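You operate a simulated robot arm through the tools that you are given. There is no shell and no other tool.

You run a simulated robot arm. Do the job below in one go: nothing can be reset, and whatever is moved stays where it is left.

## Task
Fold the packing carton's two open flaps down, wet the white label pad and press it across the seam.
Fine: wet it on the blue sponge.
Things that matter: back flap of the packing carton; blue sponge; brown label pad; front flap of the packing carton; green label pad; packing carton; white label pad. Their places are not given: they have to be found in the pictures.

The check looks at the end state, three seconds after you hand in, the way a careful person would. Anything else that was tipped, shoved, dropped, spilled or broken makes it a failure. Flat cloth is picked up by pressing the open fingertips on it (5 to 10 N) and closing them slowly along it; thin cloth reads only 2 to 8 mm in the jaws.

## Robot
A 7-joint arm with a fingered hand, fixed in place. Base frame: the origin is at the foot of the arm, x ahead of it, y to its left, z up; the work surface is at about z = 800. Readings come in mm, rad, newtons and seconds.
Its first joint turns from -2.897 to 2.897 rad. Payload 3.7 kg.
The TCP is the grasp point between the finger pads, 25 mm short of the fingertips. In the tool frame z runs along the fingers and y along their closing line. Largest opening 88 mm; the body of the gripper starts 29 mm behind the TCP. The gripper is a hand of 5 fingers: y runs from the thumb to the fingers, the wrist lies at [-13, -106, -174] in the tool frame, and closing takes about 1.5 s.
Orientation is that of the tool frame in the base frame, as [roll, pitch, yaw] about the fixed x, y, z axes, in that order (R = Rz(yaw) Ry(pitch) Rx(roll)). With the fingers straight down and the wrist toward the robot, the tool's x, y and z point along [0, 1, 0], [1, 0, 0] and [0, 0, -1] of the base frame.

## Interface
- The arm moves only by the tool jog_arm. Its argument "steps" is a list of rows, each a list of 7 numbers: the turn, a rotation vector about the base's x, y, z in units of 180 degrees (1.0 is 180 degrees), then the shift along the base's x, y, z in units of 100 mm (1.0 is 100 mm), then the gripper command, from -1 (shut) to 1 (fully open), values between in proportion. In form: [[rx, ry, rz, x, y, z, jaw], ...]. A call has 1 to 20 rows; each row is the pose to reach, as a shift and turn from the pose commanded when the call began. A call with a number of a shift or a turn outside -1 to 1 is refused whole. A row lasts 0.2 s, in which the tool goes at most 50 mm and 0.15 rad; a call with a longer step from one row to the next is refused whole, and so is a gripper value outside its range. Where a pose cannot be reached the arm comes as near as it can. A force on the tool above 90 N (or 10 N above the force at the start of the call, whichever is more), or a blocked arm, ends the call early, and 0.2 s more pass. Each finger travels about 108 mm/s and halts on what it meets, pressing with about 23 N; the grip force reading is that of the motor and also rises with nothing between the fingers. The clock runs only during rows and for 0.2 s after the last one: add rows that repeat a pose to give the fingers time. It gives the time, the measured TCP pose, the force on the tool (base axes), the opening and the grip force at its end, in the units of the frame above (readings bear some noise), with the torque about the TCP (base axes, N m) and any sound that the robot's microphone picked up.
- Cameras (640 x 400 px; columns grow to the right, rows downward): "scene" is fixed at [400.6, 651.9, 1488.8]; the picture's right is [-0.92, -0.39, 0.00], its down [-0.28, 0.66, -0.69] and it looks along [0.27, -0.64, -0.72] (base axes); focal length 255 px, centre (320, 200). "wrist" rides on the gripper at [59, -79, -105] in the tool frame; the picture's right is [-0.73, 0.32, -0.61], its down [-0.62, -0.68, 0.38] and it looks along [-0.29, 0.66, 0.70] (tool axes); focal length 234 px, centre (320, 200).
- get_image(camera): a new picture of that camera. The clock stands still meanwhile.
- grasp_type(shape): the hand has 5 fingers and takes this shape, open, in about a second: jaw (thumb against the fingers, like two jaws); tri (thumb and two fingers); tip (a fingertip pinch); poke (one finger out to press); point (the index stretched); flat (the hand flat); cup (the hand cupped); fist (a fist). The gripper value then closes the fingers along that shape, each until it touches; the sizes above hold for jaw. It gives what a move gives, with no picture.
- locate(camera, pixels): for up to 12 pixels [column, row] of the newest picture of that camera ("zoom" is the newest enlarged one), the place [x, y, z] in the base frame of the surface seen there, good to about 2 mm. The clock stands still meanwhile.
- close_up(camera, box): a new picture of the part [left, top, right, bottom] of that camera's present view, enlarged. The clock stands still meanwhile.
- finish_job(): hands the job in; it is judged then, once.

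Open the gripper and draw the arm clear of the work before you hand the job in, unless the task says otherwise.

The tools are called as a command line: name --pt "numbers of a row" for each row, then --argument value for the rest, lists and objects as JSON in quotes. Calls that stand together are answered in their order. jog_arm: Moves the arm, as the interface text tells. Its arguments: {"type":"object","properties":{"steps":{"type":"array"}},"required":["steps"]} The other tools are called the same way: grasp_type (shape) gives the hand a shape; get_image (camera) takes a picture; locate (camera, pixels) gives the place of the surface under pixels of a picture; close_up (camera, box) takes an enlarged picture of a part of a camera's view; finish_job () hands the job in.

At the start:

```text
time_s: 0.0
eef_pos: [566.6, 146.4, 1184.0]
orientation: [-3.141, 0.0, 1.571]
wrist_force: [-0.5, 0.2, 0.4]
moment: [-0.04, -0.01, 0.01]
gripper_width: 87.9
grasp_force: 0.0
shape: jaw
```

scene: 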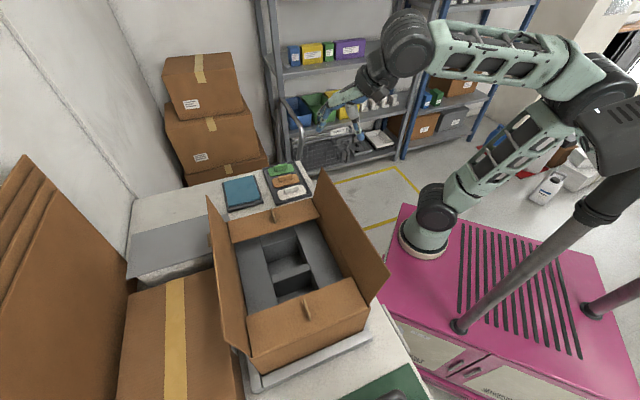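
wrist: 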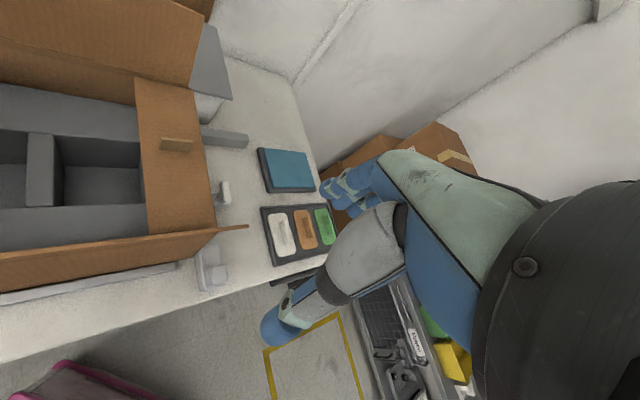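

The first pictures show the carton around scene (290,270), the sponge near (241,192) and the pads near (285,180). I'll enlarge these areas to look closely.

close_up --camera "scene" --box '[200, 150, 400, 275]'

close_up --camera "scene" --box '[190, 180, 430, 400]'

close_up --camera "wrist" --box '[180, 120, 360, 290]'

```text
3.20 times, centred on (300, 212) of scene
```

zoom: 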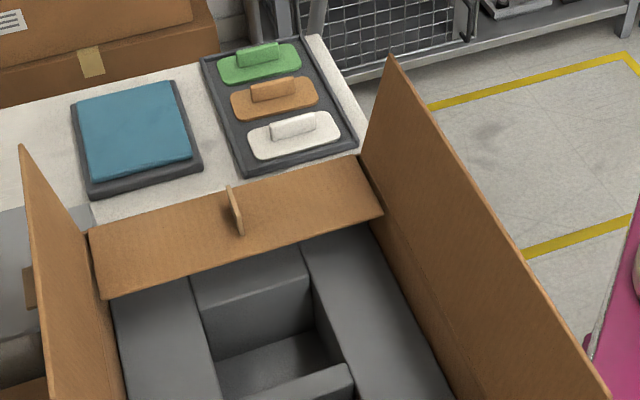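

```text
1.82 times, centred on (310, 290) of scene
```

zoom: 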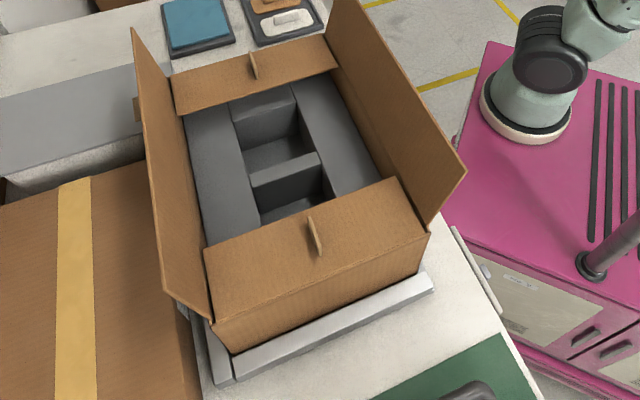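

```text
2.35 times, centred on (270, 205) of wrist
```

zoom: 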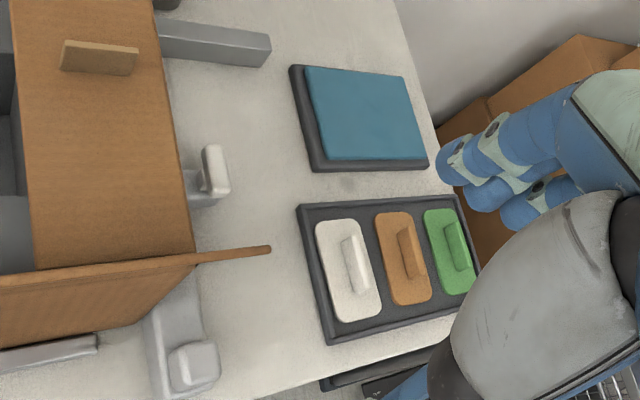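

I'll measure the carton, flaps, pads and sponge with locate in the scene picture.

get_image --camera "scene"

locate --camera "scene" --pixels '[[209, 198], [316, 158], [387, 278], [246, 352], [230, 222], [315, 204], [366, 296], [250, 345], [232, 238], [312, 216], [246, 320], [355, 281]]'

locate --camera "scene" --pixels '[[291, 192], [291, 188], [286, 181], [283, 169], [241, 192], [225, 182], [256, 178], [262, 203], [229, 210], [274, 212], [307, 308], [340, 220]]'

```text
taken
```

scene: 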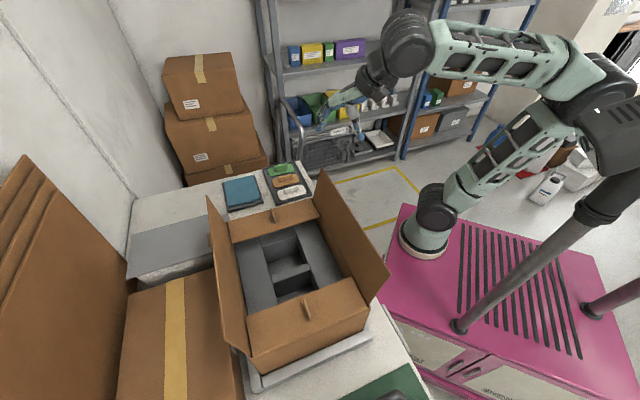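

```text
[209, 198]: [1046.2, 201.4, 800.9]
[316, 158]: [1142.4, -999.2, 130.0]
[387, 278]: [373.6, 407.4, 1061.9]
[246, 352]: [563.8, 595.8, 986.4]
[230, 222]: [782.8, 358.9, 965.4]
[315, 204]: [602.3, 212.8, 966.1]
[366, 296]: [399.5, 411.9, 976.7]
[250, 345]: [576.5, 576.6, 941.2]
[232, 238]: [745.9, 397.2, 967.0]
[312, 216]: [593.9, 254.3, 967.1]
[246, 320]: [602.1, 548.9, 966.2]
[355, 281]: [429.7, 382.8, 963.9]
```

```text
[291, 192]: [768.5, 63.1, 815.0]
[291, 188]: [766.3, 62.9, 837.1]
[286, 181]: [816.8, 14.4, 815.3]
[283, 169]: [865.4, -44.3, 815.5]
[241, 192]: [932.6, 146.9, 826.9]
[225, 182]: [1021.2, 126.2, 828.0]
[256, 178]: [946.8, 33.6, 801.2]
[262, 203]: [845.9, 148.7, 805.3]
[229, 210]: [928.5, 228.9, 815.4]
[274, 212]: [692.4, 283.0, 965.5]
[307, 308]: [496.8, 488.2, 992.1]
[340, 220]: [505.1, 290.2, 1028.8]
```

The carton seems to be yawed about 45°, with end flaps already folded in. I'll zoom further for precise corners and flap tops.

close_up --camera "scene" --box '[200, 180, 400, 305]'

locate --camera "zoom" --pixels '[[28, 62], [20, 55], [373, 58], [376, 70], [590, 300], [594, 310], [370, 90], [375, 105], [105, 200], [378, 110], [240, 120], [232, 95]]'

close_up --camera "scene" --box '[210, 255, 410, 380]'

```text
3.20 times, centred on (300, 242) of scene
```

zoom: 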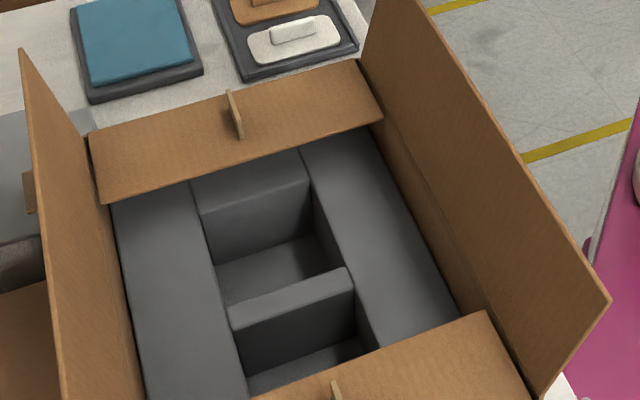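

```text
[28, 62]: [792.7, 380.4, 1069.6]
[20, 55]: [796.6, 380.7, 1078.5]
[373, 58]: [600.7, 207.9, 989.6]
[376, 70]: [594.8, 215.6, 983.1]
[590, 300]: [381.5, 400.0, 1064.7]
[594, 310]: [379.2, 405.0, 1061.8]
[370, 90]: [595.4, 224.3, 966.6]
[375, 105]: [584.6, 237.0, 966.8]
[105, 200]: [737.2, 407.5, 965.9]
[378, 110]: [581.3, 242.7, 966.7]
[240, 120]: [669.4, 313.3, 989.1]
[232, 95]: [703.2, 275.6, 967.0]
```

```text
3.20 times, centred on (310, 318) of scene
```

zoom: 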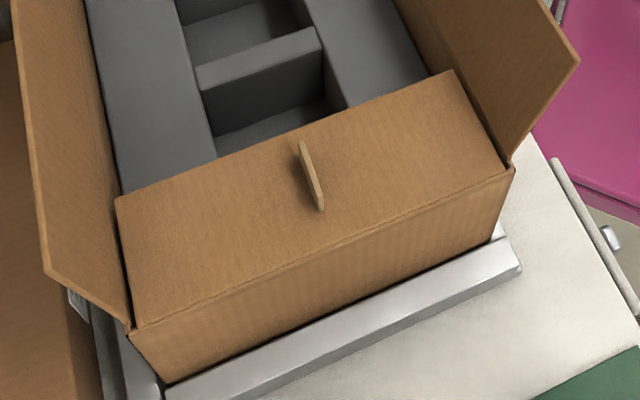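

I measure the near-end corners, the flap ends and the upright tab in this zoom.

locate --camera "zoom" --pixels '[[136, 322], [505, 172], [126, 318], [50, 268], [512, 155], [572, 62], [303, 148], [320, 205], [120, 205], [450, 78], [170, 375], [500, 235]]'

close_up --camera "scene" --box '[200, 140, 360, 240]'

locate --camera "zoom" --pixels '[[36, 235], [30, 230], [130, 370], [465, 80], [463, 73], [462, 230], [290, 240], [298, 290], [100, 300], [440, 210], [345, 170], [520, 250]]'

```text
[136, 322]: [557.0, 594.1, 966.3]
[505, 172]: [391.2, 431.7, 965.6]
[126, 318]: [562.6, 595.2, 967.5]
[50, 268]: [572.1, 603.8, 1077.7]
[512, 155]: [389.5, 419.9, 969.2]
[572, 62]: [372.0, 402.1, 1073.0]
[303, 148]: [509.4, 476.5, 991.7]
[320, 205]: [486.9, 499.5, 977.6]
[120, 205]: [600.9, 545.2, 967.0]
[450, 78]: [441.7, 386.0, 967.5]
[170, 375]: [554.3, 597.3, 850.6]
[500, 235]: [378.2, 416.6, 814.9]
```

```text
4.00 times, centred on (280, 190) of scene
```

zoom: 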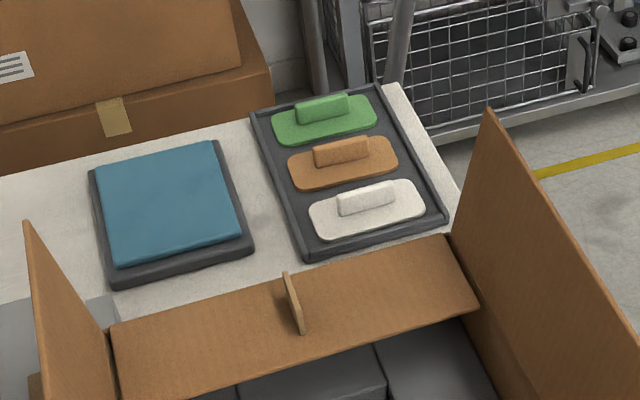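

```text
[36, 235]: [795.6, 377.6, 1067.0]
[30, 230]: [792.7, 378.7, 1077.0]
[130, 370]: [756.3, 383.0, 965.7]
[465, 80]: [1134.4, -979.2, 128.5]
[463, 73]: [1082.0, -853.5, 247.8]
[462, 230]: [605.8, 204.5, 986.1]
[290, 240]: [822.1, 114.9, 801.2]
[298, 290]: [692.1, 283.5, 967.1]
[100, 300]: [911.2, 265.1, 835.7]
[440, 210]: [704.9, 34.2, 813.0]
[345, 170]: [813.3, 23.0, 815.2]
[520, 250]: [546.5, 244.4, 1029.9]
```

Carton is now clear: centre about (581,400), top z≈967, seam direction u≈(0.69,-0.725), flaps about 110 mm long. Next I check obstacles behind the back flap (box near scene (170,330), grey board (170,250)).

locate --camera "scene" --pixels '[[170, 330], [195, 275], [130, 290], [225, 350], [170, 240], [205, 255], [130, 262], [20, 200], [110, 300], [380, 385], [300, 380], [200, 220]]'

close_up --camera "scene" --box '[120, 170, 280, 290]'

close_up --camera "wrist" --box '[0, 0, 320, 200]'

```text
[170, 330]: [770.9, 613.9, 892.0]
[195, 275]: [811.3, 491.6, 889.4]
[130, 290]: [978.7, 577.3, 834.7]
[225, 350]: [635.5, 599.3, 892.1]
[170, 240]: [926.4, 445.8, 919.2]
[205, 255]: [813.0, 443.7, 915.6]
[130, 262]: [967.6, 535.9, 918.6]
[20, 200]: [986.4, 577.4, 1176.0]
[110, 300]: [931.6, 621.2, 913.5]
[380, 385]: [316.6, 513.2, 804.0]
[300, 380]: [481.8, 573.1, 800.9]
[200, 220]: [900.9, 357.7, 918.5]
```

```text
3.33 times, centred on (200, 230) of scene
```

zoom: 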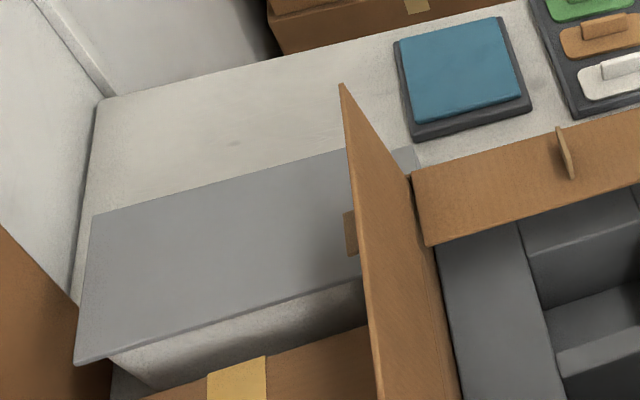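

```text
2.00 times, centred on (160, 100) of wrist
```

zoom: 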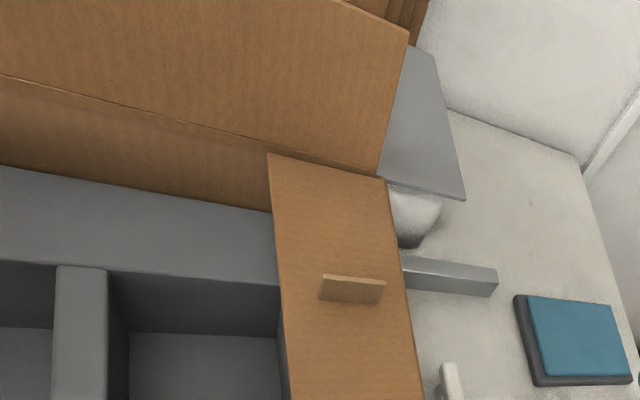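

A small brown tab shows behind the back flap at scene (209,240), so the flaps may carry outer tabs. I'll locate it, then move the arm to view the front flap's outer face.

locate --camera "scene" --pixels '[[208, 238], [208, 242], [207, 246], [209, 235]]'

close_up --camera "scene" --box '[190, 220, 230, 260]'

```text
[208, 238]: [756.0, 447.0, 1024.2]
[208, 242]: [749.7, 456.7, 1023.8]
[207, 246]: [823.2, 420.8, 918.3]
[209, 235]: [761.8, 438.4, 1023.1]
```

```text
10.00 times, centred on (210, 240) of scene
```

zoom: 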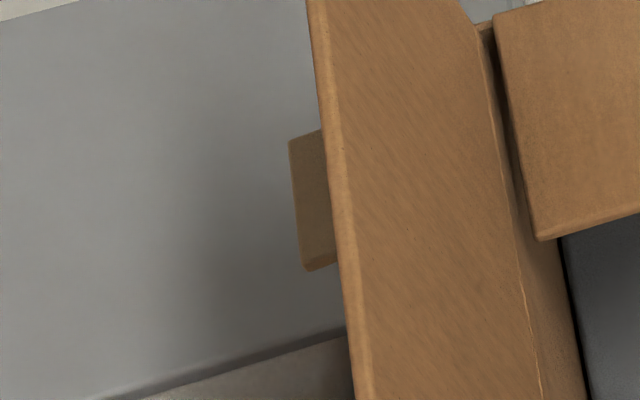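

The back flap has an outer tab at about (756,447,1024). I'll back the hand toward the robot and yaw it so the wrist camera sees the front flap's outer face.

jog_arm --pt "0 0 0.0425 -0.25 0.05 -0.1 1" --pt "0 0 0.085 -0.5 0.1 -0.2 1" --pt "0 0 0.1275 -0.75 0.15 -0.3 1" --pt "0 0 0.17 -1.0 0.2 -0.4 1"

jog_arm --pt "0 0 0.037 -0.22 0.06 -0.2 1" --pt "0 0 0.074 -0.44 0.12 -0.4 1" --pt "0 0 0.074 -0.66 0.18 -0.6 1" --pt "0 0 0.074 -0.86 0.24 -0.84 1"

get_image --camera "wrist"

get_image --camera "scene"

```text
time_s: 1.0
eef_pos: [467.8, 164.9, 1141.2]
orientation: [-3.142, 0.002, 2.107]
wrist_force: [-0.9, 0.8, 0.4]
moment: [0.0, -0.01, -0.04]
gripper_width: 87.8
grasp_force: 0.1
shape: jaw
```

```text
time_s: 2.0
eef_pos: [380.5, 190.1, 1058.2]
orientation: [-3.141, -0.001, 2.339]
wrist_force: [-0.2, -1.1, 0.1]
moment: [-0.01, -0.02, -0.01]
gripper_width: 87.9
grasp_force: 0.1
shape: jaw
```

```text
taken
```

wrist: 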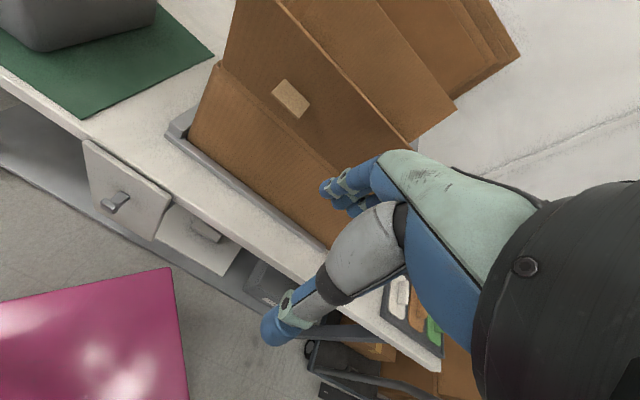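

```text
taken
```

scene: 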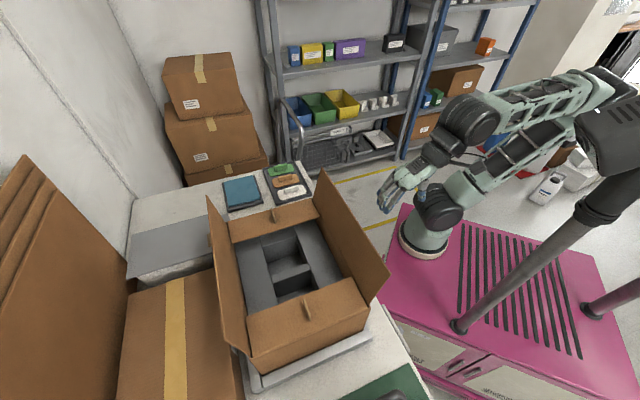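

The front flap's outer tab is visible at wrist (290,98). I'll zoom and measure it.

close_up --camera "wrist" --box '[170, 20, 430, 240]'

locate --camera "wrist" --pixels '[[285, 85], [305, 105], [292, 112], [275, 93], [272, 96], [221, 66], [345, 160], [220, 80], [280, 8], [405, 135], [320, 90], [260, 130]]'

```text
1.82 times, centred on (300, 130) of wrist
```

zoom: 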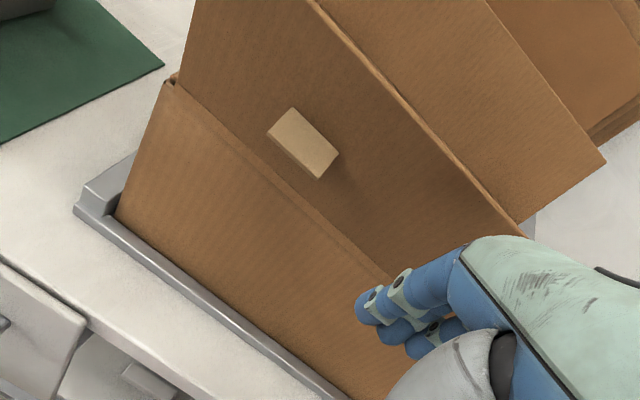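

```text
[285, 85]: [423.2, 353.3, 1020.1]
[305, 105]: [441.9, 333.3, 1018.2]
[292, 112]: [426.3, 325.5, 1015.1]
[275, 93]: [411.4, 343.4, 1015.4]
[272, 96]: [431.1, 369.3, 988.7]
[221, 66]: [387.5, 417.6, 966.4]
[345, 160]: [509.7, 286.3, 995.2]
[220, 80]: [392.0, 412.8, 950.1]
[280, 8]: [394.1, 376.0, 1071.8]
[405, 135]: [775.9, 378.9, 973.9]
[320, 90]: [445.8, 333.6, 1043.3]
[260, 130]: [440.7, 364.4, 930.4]
```

Front outer tab sits at about u=-63 and the back one at about u=+80, so I'll push the front flap near u=+15. First I close the jaw in free air and check the fingertip geometry.

jog_arm --pt "0 0 0 0 0 0 -1" --pt "0 0 0 0 0 0 -1" --pt "0 0 0 0 0 0 -1" --pt "0 0 0 0 0 0 -1" --pt "0 0 0 0 0 0 -1" --pt "0 0 0 0 0 0 -1" --pt "0 0 0 0 0 0 -1" --pt "0 0 0 0 0 0 -1"

close_up --camera "wrist" --box '[220, 120, 480, 360]'

close_up --camera "scene" --box '[340, 90, 500, 240]'

```text
time_s: 3.8
eef_pos: [380.3, 190.5, 1059.2]
orientation: [3.141, -0.003, 2.337]
wrist_force: [-0.4, 0.1, -0.1]
moment: [0.02, 0.01, 0.02]
gripper_width: 0.0
grasp_force: 22.7
shape: jaw
```

```text
1.67 times, centred on (350, 240) of wrist
```

zoom: 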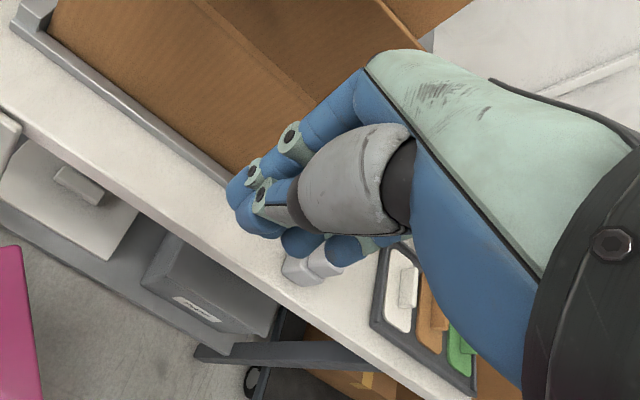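

```text
2.67 times, centred on (420, 165) of scene
```

zoom: 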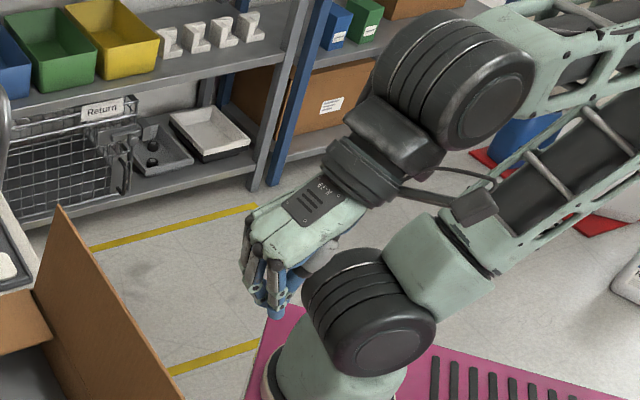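

The closed hand shows tips near wrist (250,245 in zoom). I'll locate several hand points to know its true extents.

get_image --camera "wrist"

locate --camera "wrist" --pixels '[[302, 225], [305, 250], [335, 265], [363, 268], [310, 205], [350, 175], [375, 155], [400, 160], [450, 165], [340, 230], [320, 180], [480, 200]]'

get_image --camera "scene"

locate --camera "scene" --pixels '[[385, 207], [393, 200], [391, 182], [383, 188], [395, 170], [405, 178], [410, 190], [387, 211], [400, 185], [420, 165]]'

```text
taken
```

wrist: 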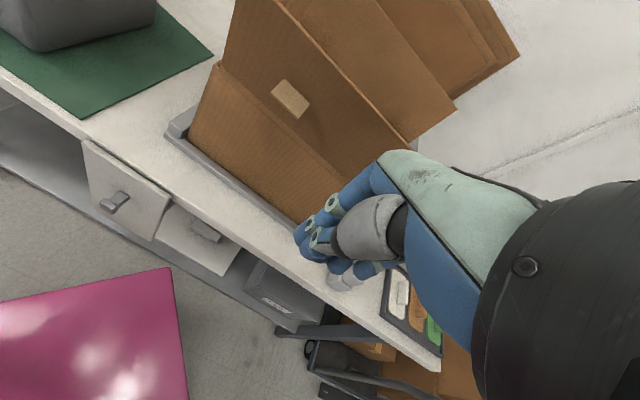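

```text
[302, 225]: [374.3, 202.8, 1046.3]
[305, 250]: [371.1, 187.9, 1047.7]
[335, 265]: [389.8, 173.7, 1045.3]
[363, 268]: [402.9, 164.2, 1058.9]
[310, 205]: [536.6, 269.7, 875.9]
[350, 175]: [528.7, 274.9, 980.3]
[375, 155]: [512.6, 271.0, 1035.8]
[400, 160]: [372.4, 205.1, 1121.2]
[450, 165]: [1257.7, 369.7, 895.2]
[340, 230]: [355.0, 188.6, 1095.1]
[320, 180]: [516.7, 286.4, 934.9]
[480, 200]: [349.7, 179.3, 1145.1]
```

```text
taken
```

scene: 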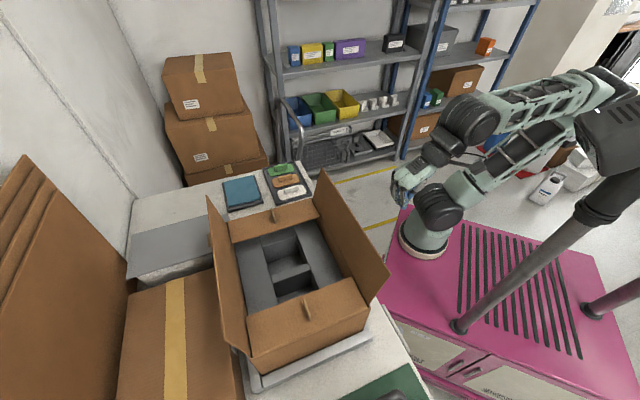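

```text
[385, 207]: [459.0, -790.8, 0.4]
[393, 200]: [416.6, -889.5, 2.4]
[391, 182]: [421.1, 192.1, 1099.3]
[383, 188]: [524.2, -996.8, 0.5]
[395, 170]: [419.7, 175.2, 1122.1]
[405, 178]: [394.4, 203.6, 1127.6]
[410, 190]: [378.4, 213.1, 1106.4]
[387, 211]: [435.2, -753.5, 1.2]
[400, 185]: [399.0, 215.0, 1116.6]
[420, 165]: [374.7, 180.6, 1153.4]
```

Fingertips and knuckles are mapped: fingers span about u -15..+40 around the TCP and knuckles lie 31 mm forward. I now move to the start point outside the front flap at v=-200.

jog_arm --pt "0 0 0 0.19 0.23 0.04 -1" --pt "0 0 0 0.38 0.47 0.08 -1" --pt "0 0 0 0.567 0.702 0.11 -1" --pt "0 0 0 0.567 0.702 0.11 -1"

get_image --camera "scene"

get_image --camera "wrist"

```text
time_s: 4.8
eef_pos: [437.7, 262.7, 1066.7]
orientation: [3.141, 0.0, 2.338]
wrist_force: [-0.7, -0.1, 0.6]
moment: [0.0, 0.01, -0.02]
gripper_width: 0.0
grasp_force: 22.8
shape: jaw
```

```text
taken
```

scene: 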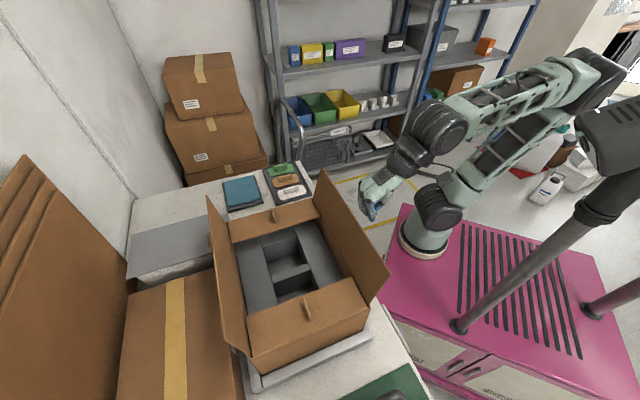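

```text
taken
```

wrist: 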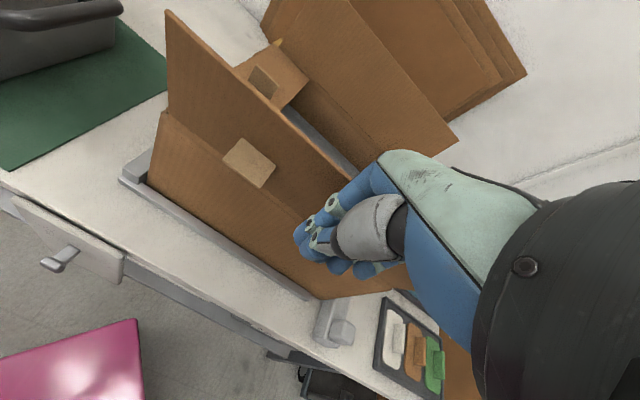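

The hand sits just outside the front flap, clear of its tab. I now push inward along an arc toward about 30° of fold.

jog_arm --pt "0 0 0 0.18 0.1735 0.05 -1" --pt "0 0 0 0.324 0.312 0.07 -1" --pt "0 0 0 0.454 0.437 0.07 -1" --pt "0 0 0 0.612 0.59 0.04 -1" --pt "0 0 0 0.77 0.743 -0.02 -1"

get_image --camera "scene"

get_image --camera "wrist"

```text
time_s: 6.0
eef_pos: [515.4, 337.1, 1064.5]
orientation: [3.14, -0.001, 2.336]
wrist_force: [0.1, 0.2, -0.1]
moment: [0.02, 0.0, -0.02]
gripper_width: 0.1
grasp_force: 23.0
shape: jaw
```

```text
taken
```

scene: 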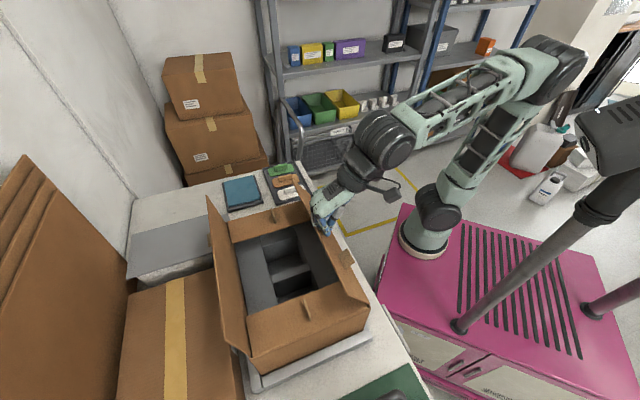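

```text
taken
```

wrist: 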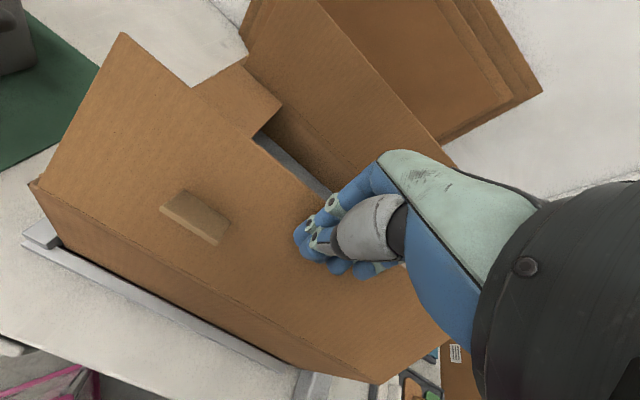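

The flap follows well (about 30° in, no force). I continue the arc downward to nearly flat.

jog_arm --pt "0 0 0 0.115 0.111 -0.13 -1" --pt "0 0 0 0.223 0.215 -0.3 -1" --pt "0 0 0 0.285 0.275 -0.43 -1" --pt "0 0 0 0.324 0.312 -0.54 -1" --pt "0 0 0 0.335 0.323 -0.6 -1"

get_image --camera "scene"

get_image --camera "wrist"

```text
time_s: 7.2
eef_pos: [547.8, 366.3, 1006.3]
orientation: [3.14, 0.001, 2.339]
wrist_force: [0.3, -0.1, 0.1]
moment: [0.0, 0.02, 0.0]
gripper_width: 0.1
grasp_force: 23.0
shape: jaw
```

```text
taken
```

scene: 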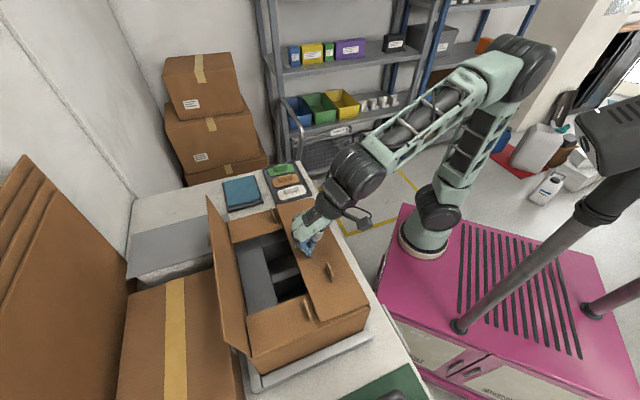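

```text
taken
```

wrist: 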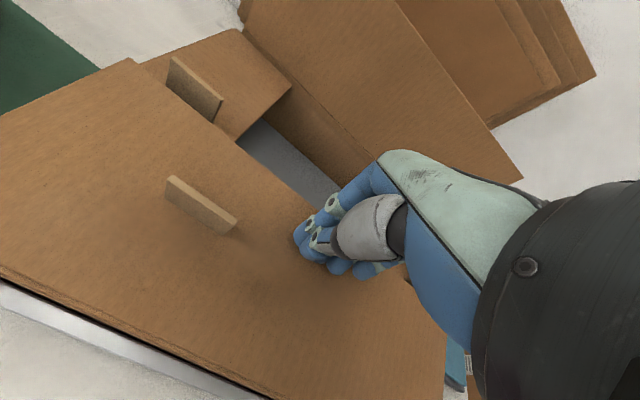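

The flap is almost flat over the end flaps. I press down gently in 3 mm steps until a force shows.

jog_arm --pt "0 0 0 0 0 -0.03 -1" --pt "0 0 0 0 0 -0.05 -1" --pt "0 0 0 0 0 -0.07 -1" --pt "0 0 0 0 0 -0.09 -1"

close_up --camera "scene" --box '[200, 180, 400, 360]'

```text
time_s: 8.2
eef_pos: [547.3, 367.9, 998.1]
orientation: [3.141, 0.0, 2.339]
wrist_force: [0.9, 1.1, -0.4]
moment: [0.0, 0.0, -0.01]
gripper_width: 0.0
grasp_force: 23.2
shape: jaw
```

```text
2.22 times, centred on (300, 270) of scene
```

zoom: 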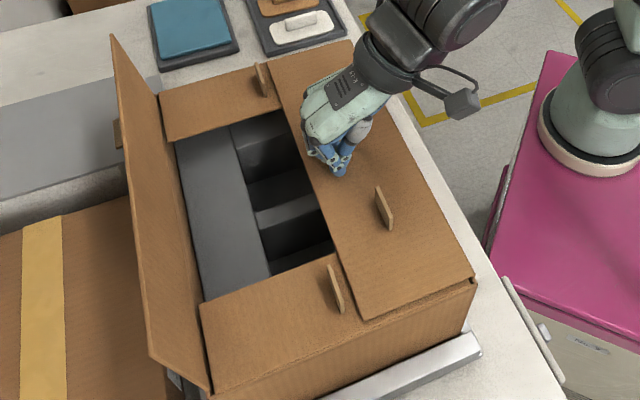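

Still hardly any force at TCP z=998. I press a few mm more.

jog_arm --pt "0 0 0 0 0 -0.02 -1" --pt "0 0 0 0 0 -0.04 -1" --pt "0 0 0 0 0 -0.05 -1"

close_up --camera "wrist" --box '[0, 0, 480, 400]'

```text
time_s: 9.0
eef_pos: [548.0, 367.5, 995.2]
orientation: [3.138, 0.001, 2.338]
wrist_force: [5.7, 1.7, 17.6]
moment: [0.02, -0.16, 0.04]
gripper_width: 0.1
grasp_force: 22.9
shape: jaw
```

```text
1.00 times, centred on (240, 200) of wrist (not enlarged: the box is as wide or as high as the picture)
```

zoom: 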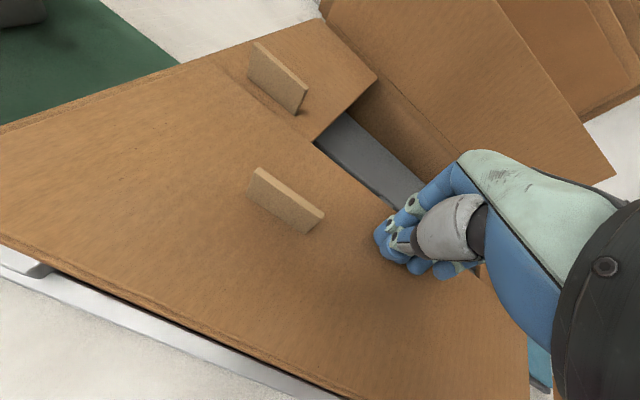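

17.6 N now: the flap is flat on the end flaps. I lift straight up and check whether it stays.

jog_arm --pt "0 0 0 0 0 0.1 -1" --pt "0 0 0 0 0 0.3 -1" --pt "0 0 0 0 0 0.6 -1" --pt "0 0 0 0 0 1.0 -1"

get_image --camera "scene"

get_image --camera "wrist"

```text
time_s: 10.0
eef_pos: [549.7, 368.3, 1094.4]
orientation: [-3.141, 0.0, 2.338]
wrist_force: [-0.8, 0.1, -0.2]
moment: [0.02, 0.01, -0.02]
gripper_width: 0.0
grasp_force: 22.5
shape: jaw
```

```text
taken
```

scene: 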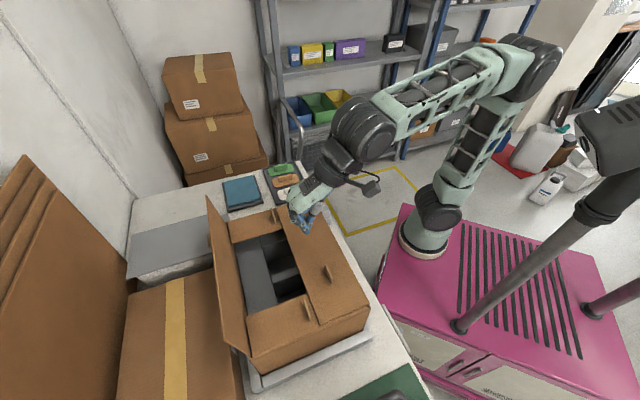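

```text
taken
```

wrist: 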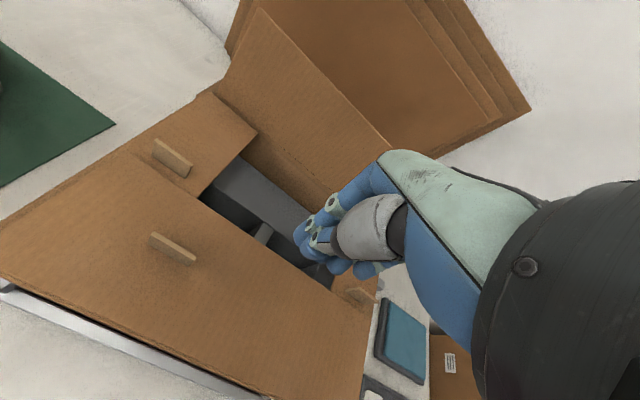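

The front flap stays down. I'll check its height along the free edge, and measure the back flap top edge.

close_up --camera "scene" --box '[200, 180, 400, 360]'

locate --camera "zoom" --pixels '[[365, 315], [345, 260], [318, 190], [470, 275], [400, 160], [113, 45], [148, 350], [130, 150], [208, 385], [160, 95], [120, 130], [122, 148]]'

```text
2.22 times, centred on (300, 270) of scene
```

zoom: 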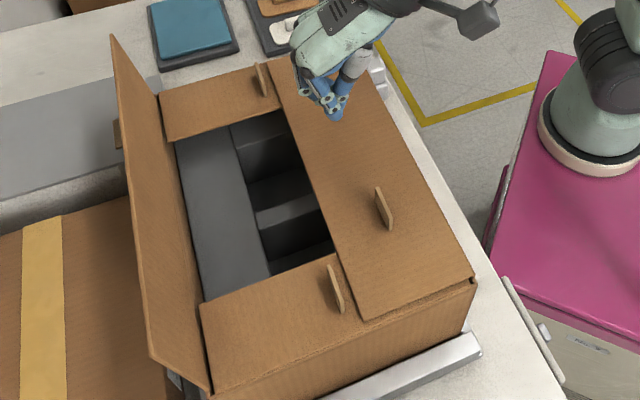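

```text
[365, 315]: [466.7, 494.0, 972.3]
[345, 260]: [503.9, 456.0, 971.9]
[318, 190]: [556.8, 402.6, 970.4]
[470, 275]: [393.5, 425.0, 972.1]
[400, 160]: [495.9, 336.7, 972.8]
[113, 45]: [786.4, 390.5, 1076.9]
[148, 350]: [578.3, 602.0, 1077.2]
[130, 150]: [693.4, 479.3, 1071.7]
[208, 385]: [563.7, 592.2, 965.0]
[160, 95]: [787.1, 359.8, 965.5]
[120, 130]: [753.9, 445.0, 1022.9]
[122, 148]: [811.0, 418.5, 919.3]
```

Front flap lies flat at z≈972 with its edge at v≈-15. The back flap hinge is at v≈+121; I now carry the closed hand high over it to its outer side, away from its tab at u≈+85.

jog_arm --pt "0 0 0 0 0 0.35 -1" --pt "0 0 0 0.25 0.29 0.65 -1" --pt "0 0 0 0.5 0.58 0.7 -1" --pt "0 0 0 0.75 0.87 0.7 -1"

jog_arm --pt "0 0 0 0.25 0.29 0 -1" --pt "0 0 0 0.5 0.58 0 -1" --pt "0 0 0 0.757 0.871 0 -1" --pt "0 0 0 0.757 0.871 0 -1"

get_image --camera "scene"

get_image --camera "wrist"

```text
time_s: 11.0
eef_pos: [621.2, 455.5, 1162.4]
orientation: [-3.141, -0.001, 2.337]
wrist_force: [-1.1, 0.4, 0.0]
moment: [-0.01, 0.0, -0.01]
gripper_width: 0.0
grasp_force: 23.1
shape: jaw
```

```text
time_s: 12.0
eef_pos: [696.1, 542.4, 1161.3]
orientation: [3.141, -0.001, 2.34]
wrist_force: [0.3, -0.1, 0.0]
moment: [-0.01, 0.0, 0.0]
gripper_width: 0.0
grasp_force: 22.8
shape: jaw
```

```text
taken
```

scene: 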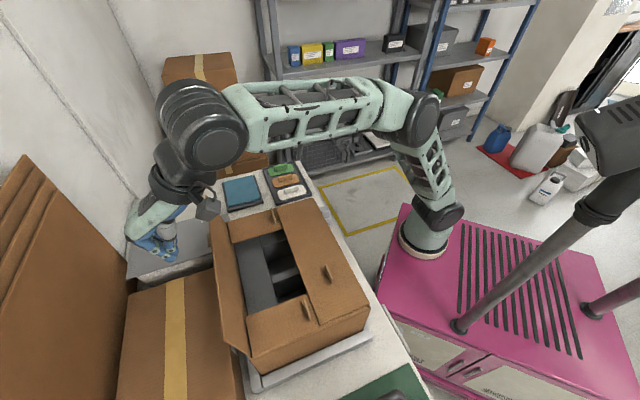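

```text
taken
```

wrist: 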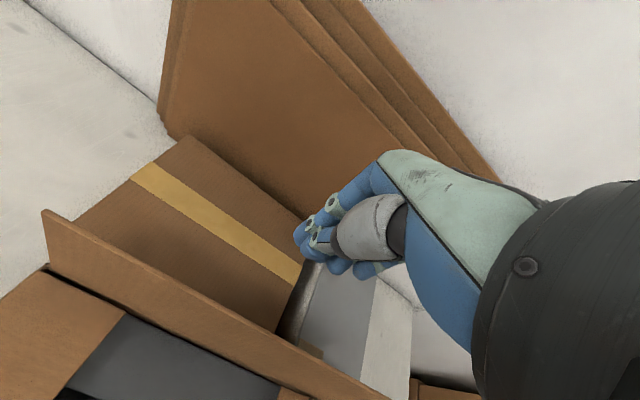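

The hand is outside the back flap at v≈182, clear of it. I descend so the fingertips hook about 25 mm below the flap's top edge.

jog_arm --pt "0 0 0 0 0 -0.3 -1" --pt "0 0 0 0 0 -0.6 -1" --pt "0 0 0 0 0 -0.8 -1" --pt "0 0 0 0 0 -0.8 -1"

get_image --camera "wrist"

close_up --camera "scene" --box '[120, 150, 320, 300]'

```text
time_s: 13.0
eef_pos: [697.4, 541.8, 1082.8]
orientation: [-3.14, 0.0, 2.336]
wrist_force: [-0.7, 0.0, 0.5]
moment: [0.0, 0.02, -0.03]
gripper_width: 0.3
grasp_force: 23.2
shape: jaw
```

```text
taken
```

wrist: 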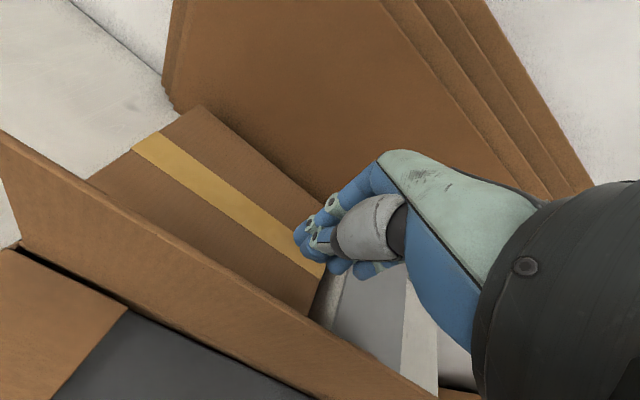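

```text
2.67 times, centred on (220, 225) of scene
```

zoom: 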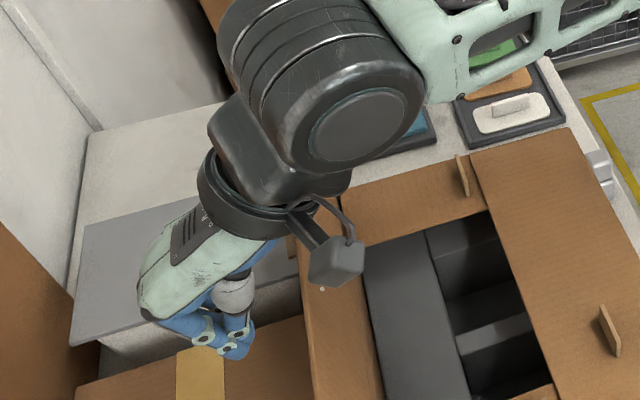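

The hand hooks behind the back flap with room all round. I pull it inward (−v) along the arc to about 30°.

jog_arm --pt "0 0 0 -0.163 -0.157 0.0 -1" --pt "0 0 0 -0.271 -0.261 0.01 -1" --pt "0 0 0 -0.35 -0.337 0.01 -1" --pt "0 0 0 -0.44 -0.424 -0.01 -1" --pt "0 0 0 -0.523 -0.504 -0.03 -1" --pt "0 0 0 -0.61 -0.588 -0.06 -1" --pt "0 0 0 -0.696 -0.67 -0.1 -1"

get_image --camera "wrist"

get_image --camera "scene"

```text
time_s: 14.6
eef_pos: [627.7, 474.2, 1072.9]
orientation: [-3.14, 0.0, 2.336]
wrist_force: [0.5, 0.2, -0.1]
moment: [-0.01, 0.0, 0.0]
gripper_width: 0.2
grasp_force: 22.9
shape: jaw
```

```text
taken
```

wrist: 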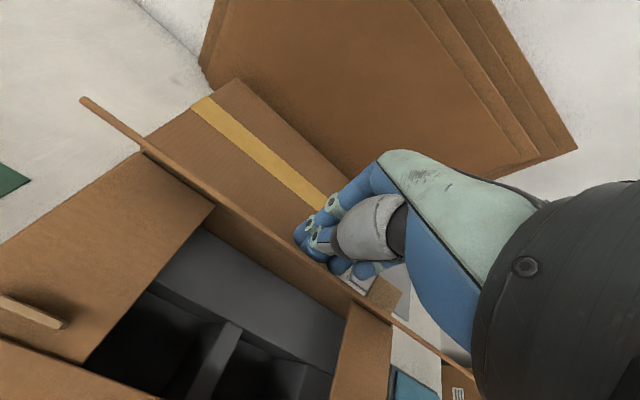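

```text
taken
```

scene: 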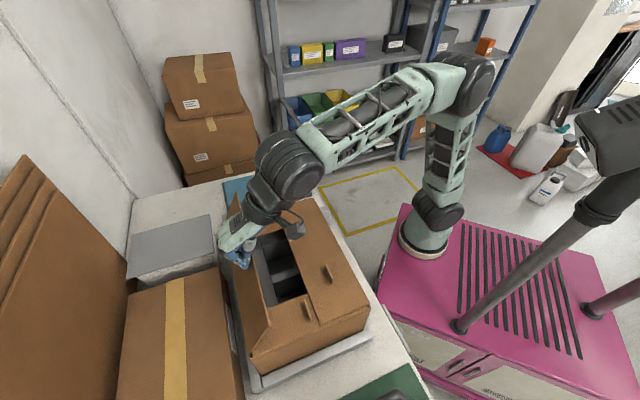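

The flap has turned about 30° inward with no force. I continue the arc down to nearly flat.

jog_arm --pt "0 0 0 -0.126 -0.121 -0.15 -1" --pt "0 0 0 -0.248 -0.239 -0.34 -1" --pt "0 0 0 -0.306 -0.295 -0.49 -1" --pt "0 0 0 -0.342 -0.33 -0.62 -1" --pt "0 0 0 -0.356 -0.344 -0.7 -1"

get_image --camera "wrist"

get_image --camera "scene"

```text
time_s: 15.8
eef_pos: [592.9, 439.9, 1002.1]
orientation: [3.141, 0.001, 2.338]
wrist_force: [-0.2, 0.2, -0.5]
moment: [0.03, -0.02, 0.0]
gripper_width: 0.1
grasp_force: 23.3
shape: jaw
```

```text
taken
```

wrist: 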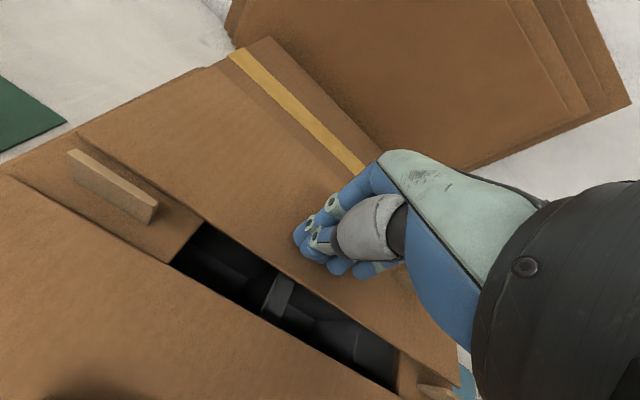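

```text
taken
```

scene: 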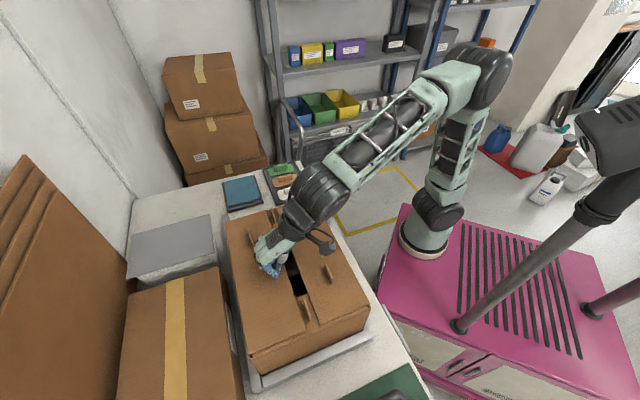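

The back flap is nearly flat, with a gap to the front flap. I press down gently to seat it.

jog_arm --pt "0 0 0 0 0 -0.03 -1" --pt "0 0 0 0 0 -0.05 -1" --pt "0 0 0 0 0 -0.07 -1" --pt "0 0 0 0 0 -0.08 -1"

```text
time_s: 16.8
eef_pos: [592.9, 440.3, 994.4]
orientation: [3.14, 0.0, 2.337]
wrist_force: [-1.1, 1.9, 8.7]
moment: [0.02, -0.05, 0.0]
gripper_width: 0.2
grasp_force: 23.2
shape: jaw
```

8.7 N up: it's seated. I lift away and check that both flaps stay flat.

jog_arm --pt "0 0 0 0 0 -0.01 -1" --pt "0 0 0 0 0 0.15 -1" --pt "0 0 0 0 0 0.5 -1" --pt "0 0 0 0 0 1.0 -1" --pt "0 0 0 0 0 1.0 -1"

jog_arm --pt "0 0 0 -0.1 -0.35 0.2 -1" --pt "0 0 0 -0.1 -0.8 0.4 -1" --pt "0 0 0 -0.1 -1.0 0.6 -1" --pt "0 0 0 -0.1 -1.0 0.6 -1"

get_image --camera "scene"

close_up --camera "scene" --box '[200, 180, 400, 380]'

get_image --camera "wrist"

```text
time_s: 18.0
eef_pos: [593.7, 440.1, 1095.5]
orientation: [3.142, 0.002, 2.336]
wrist_force: [-0.6, 0.6, 0.5]
moment: [0.02, 0.03, 0.0]
gripper_width: 0.0
grasp_force: 22.8
shape: jaw
```

```text
time_s: 19.0
eef_pos: [584.2, 339.4, 1158.2]
orientation: [3.141, -0.002, 2.336]
wrist_force: [0.5, -0.1, 0.5]
moment: [-0.02, -0.01, 0.02]
gripper_width: 0.1
grasp_force: 23.0
shape: jaw
```

```text
taken
```

scene: 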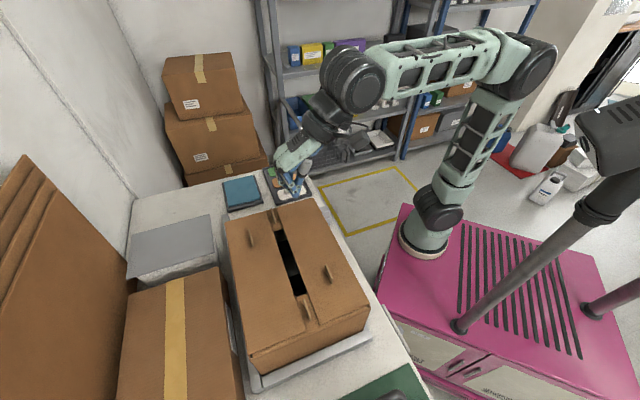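

```text
2.00 times, centred on (300, 280) of scene
```

zoom: 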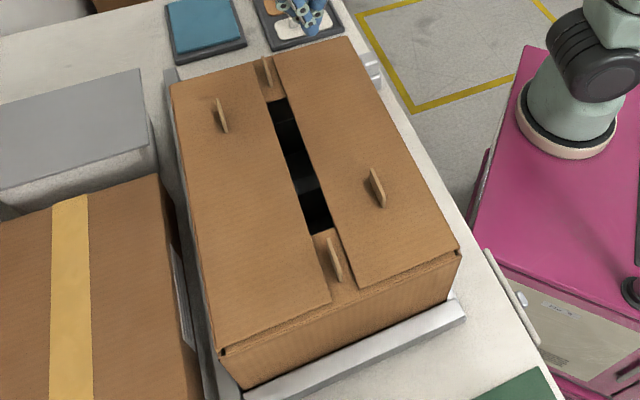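

```text
taken
```

wrist: 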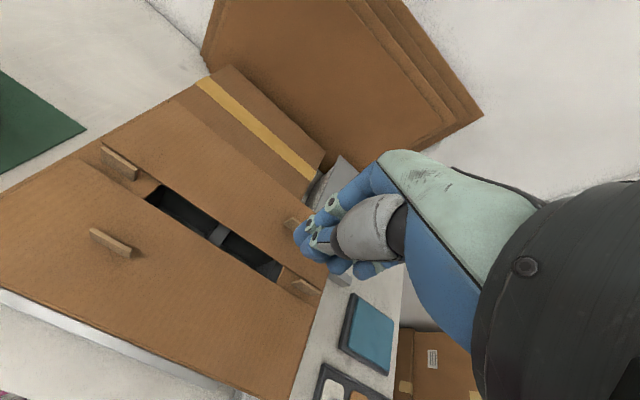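

Both flaps are down and stay. I'll measure their heights and the seam edges.

locate --camera "scene" --pixels '[[272, 240], [287, 235], [300, 290], [285, 290], [250, 300], [330, 250], [293, 302], [308, 298], [275, 225], [240, 240], [307, 312], [335, 300]]'

close_up --camera "scene" --box '[250, 215, 350, 315]'

locate --camera "zoom" --pixels '[[140, 100], [240, 100], [215, 250], [305, 230], [190, 200], [290, 200], [230, 300], [330, 290]]'

```text
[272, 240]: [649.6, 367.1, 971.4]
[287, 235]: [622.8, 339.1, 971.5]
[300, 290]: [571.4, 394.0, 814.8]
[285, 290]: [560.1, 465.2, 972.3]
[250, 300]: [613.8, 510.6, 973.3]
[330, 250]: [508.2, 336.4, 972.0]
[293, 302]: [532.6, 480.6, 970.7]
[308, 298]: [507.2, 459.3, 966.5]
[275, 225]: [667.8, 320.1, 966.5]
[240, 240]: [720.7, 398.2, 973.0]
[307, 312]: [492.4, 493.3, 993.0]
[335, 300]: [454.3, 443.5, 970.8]
```

```text
4.00 times, centred on (300, 265) of scene
```

zoom: 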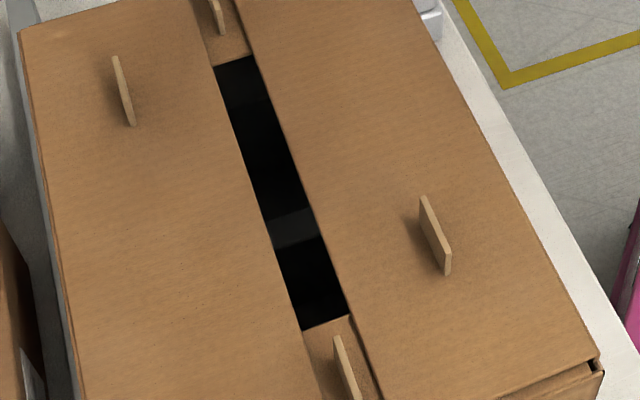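

```text
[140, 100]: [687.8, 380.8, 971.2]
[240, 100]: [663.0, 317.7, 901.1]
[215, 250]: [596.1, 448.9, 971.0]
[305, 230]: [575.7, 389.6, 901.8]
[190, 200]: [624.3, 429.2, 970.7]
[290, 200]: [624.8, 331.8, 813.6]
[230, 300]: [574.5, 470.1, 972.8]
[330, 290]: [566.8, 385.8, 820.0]
```

Both flaps lie flat at z≈972 with a ~25 mm seam gap. Next I turn the hand by -90° (closing line along the seam) while moving toward the pads, jaw half open.

jog_arm --pt "0 0 -0.045 0.05 -0.08 0 0" --pt "0 0 -0.09 0.1 -0.17 0 0" --pt "0 0 -0.135 0.16 -0.26 0 0" --pt "0 0 -0.18 0.21 -0.35 0 0" --pt "0 0 -0.225 0.26 -0.43 0 0" --pt "0 0 -0.27 0.31 -0.52 0 0" --pt "0 0 -0.315 0.37 -0.6 0 0" --pt "0 0 -0.36 0.42 -0.69 0 0" --pt "0 0 -0.405 0.47 -0.78 0 0" --pt "0 0 -0.45 0.52 -0.86 0 0" --pt "0 0 -0.5 0.58 -0.95 0 0"

get_image --camera "scene"

get_image --camera "wrist"

```text
refused: row 11 steps farther than a row can; nothing moved
```

```text
taken
```

scene: 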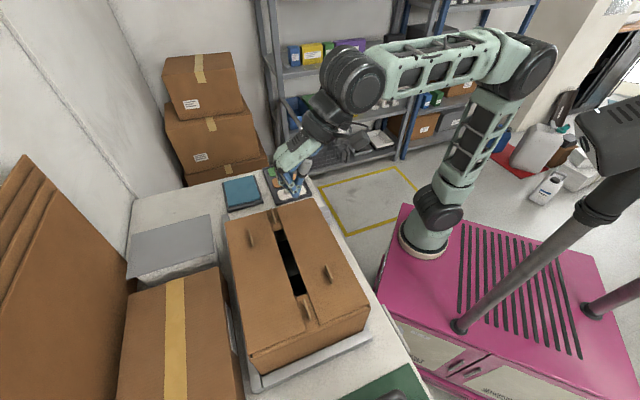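

```text
taken
```

wrist: 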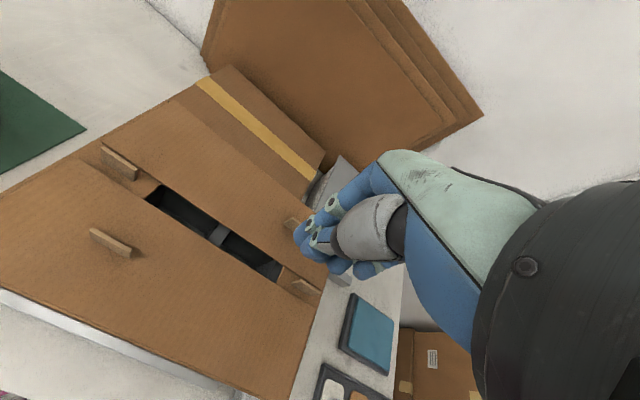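

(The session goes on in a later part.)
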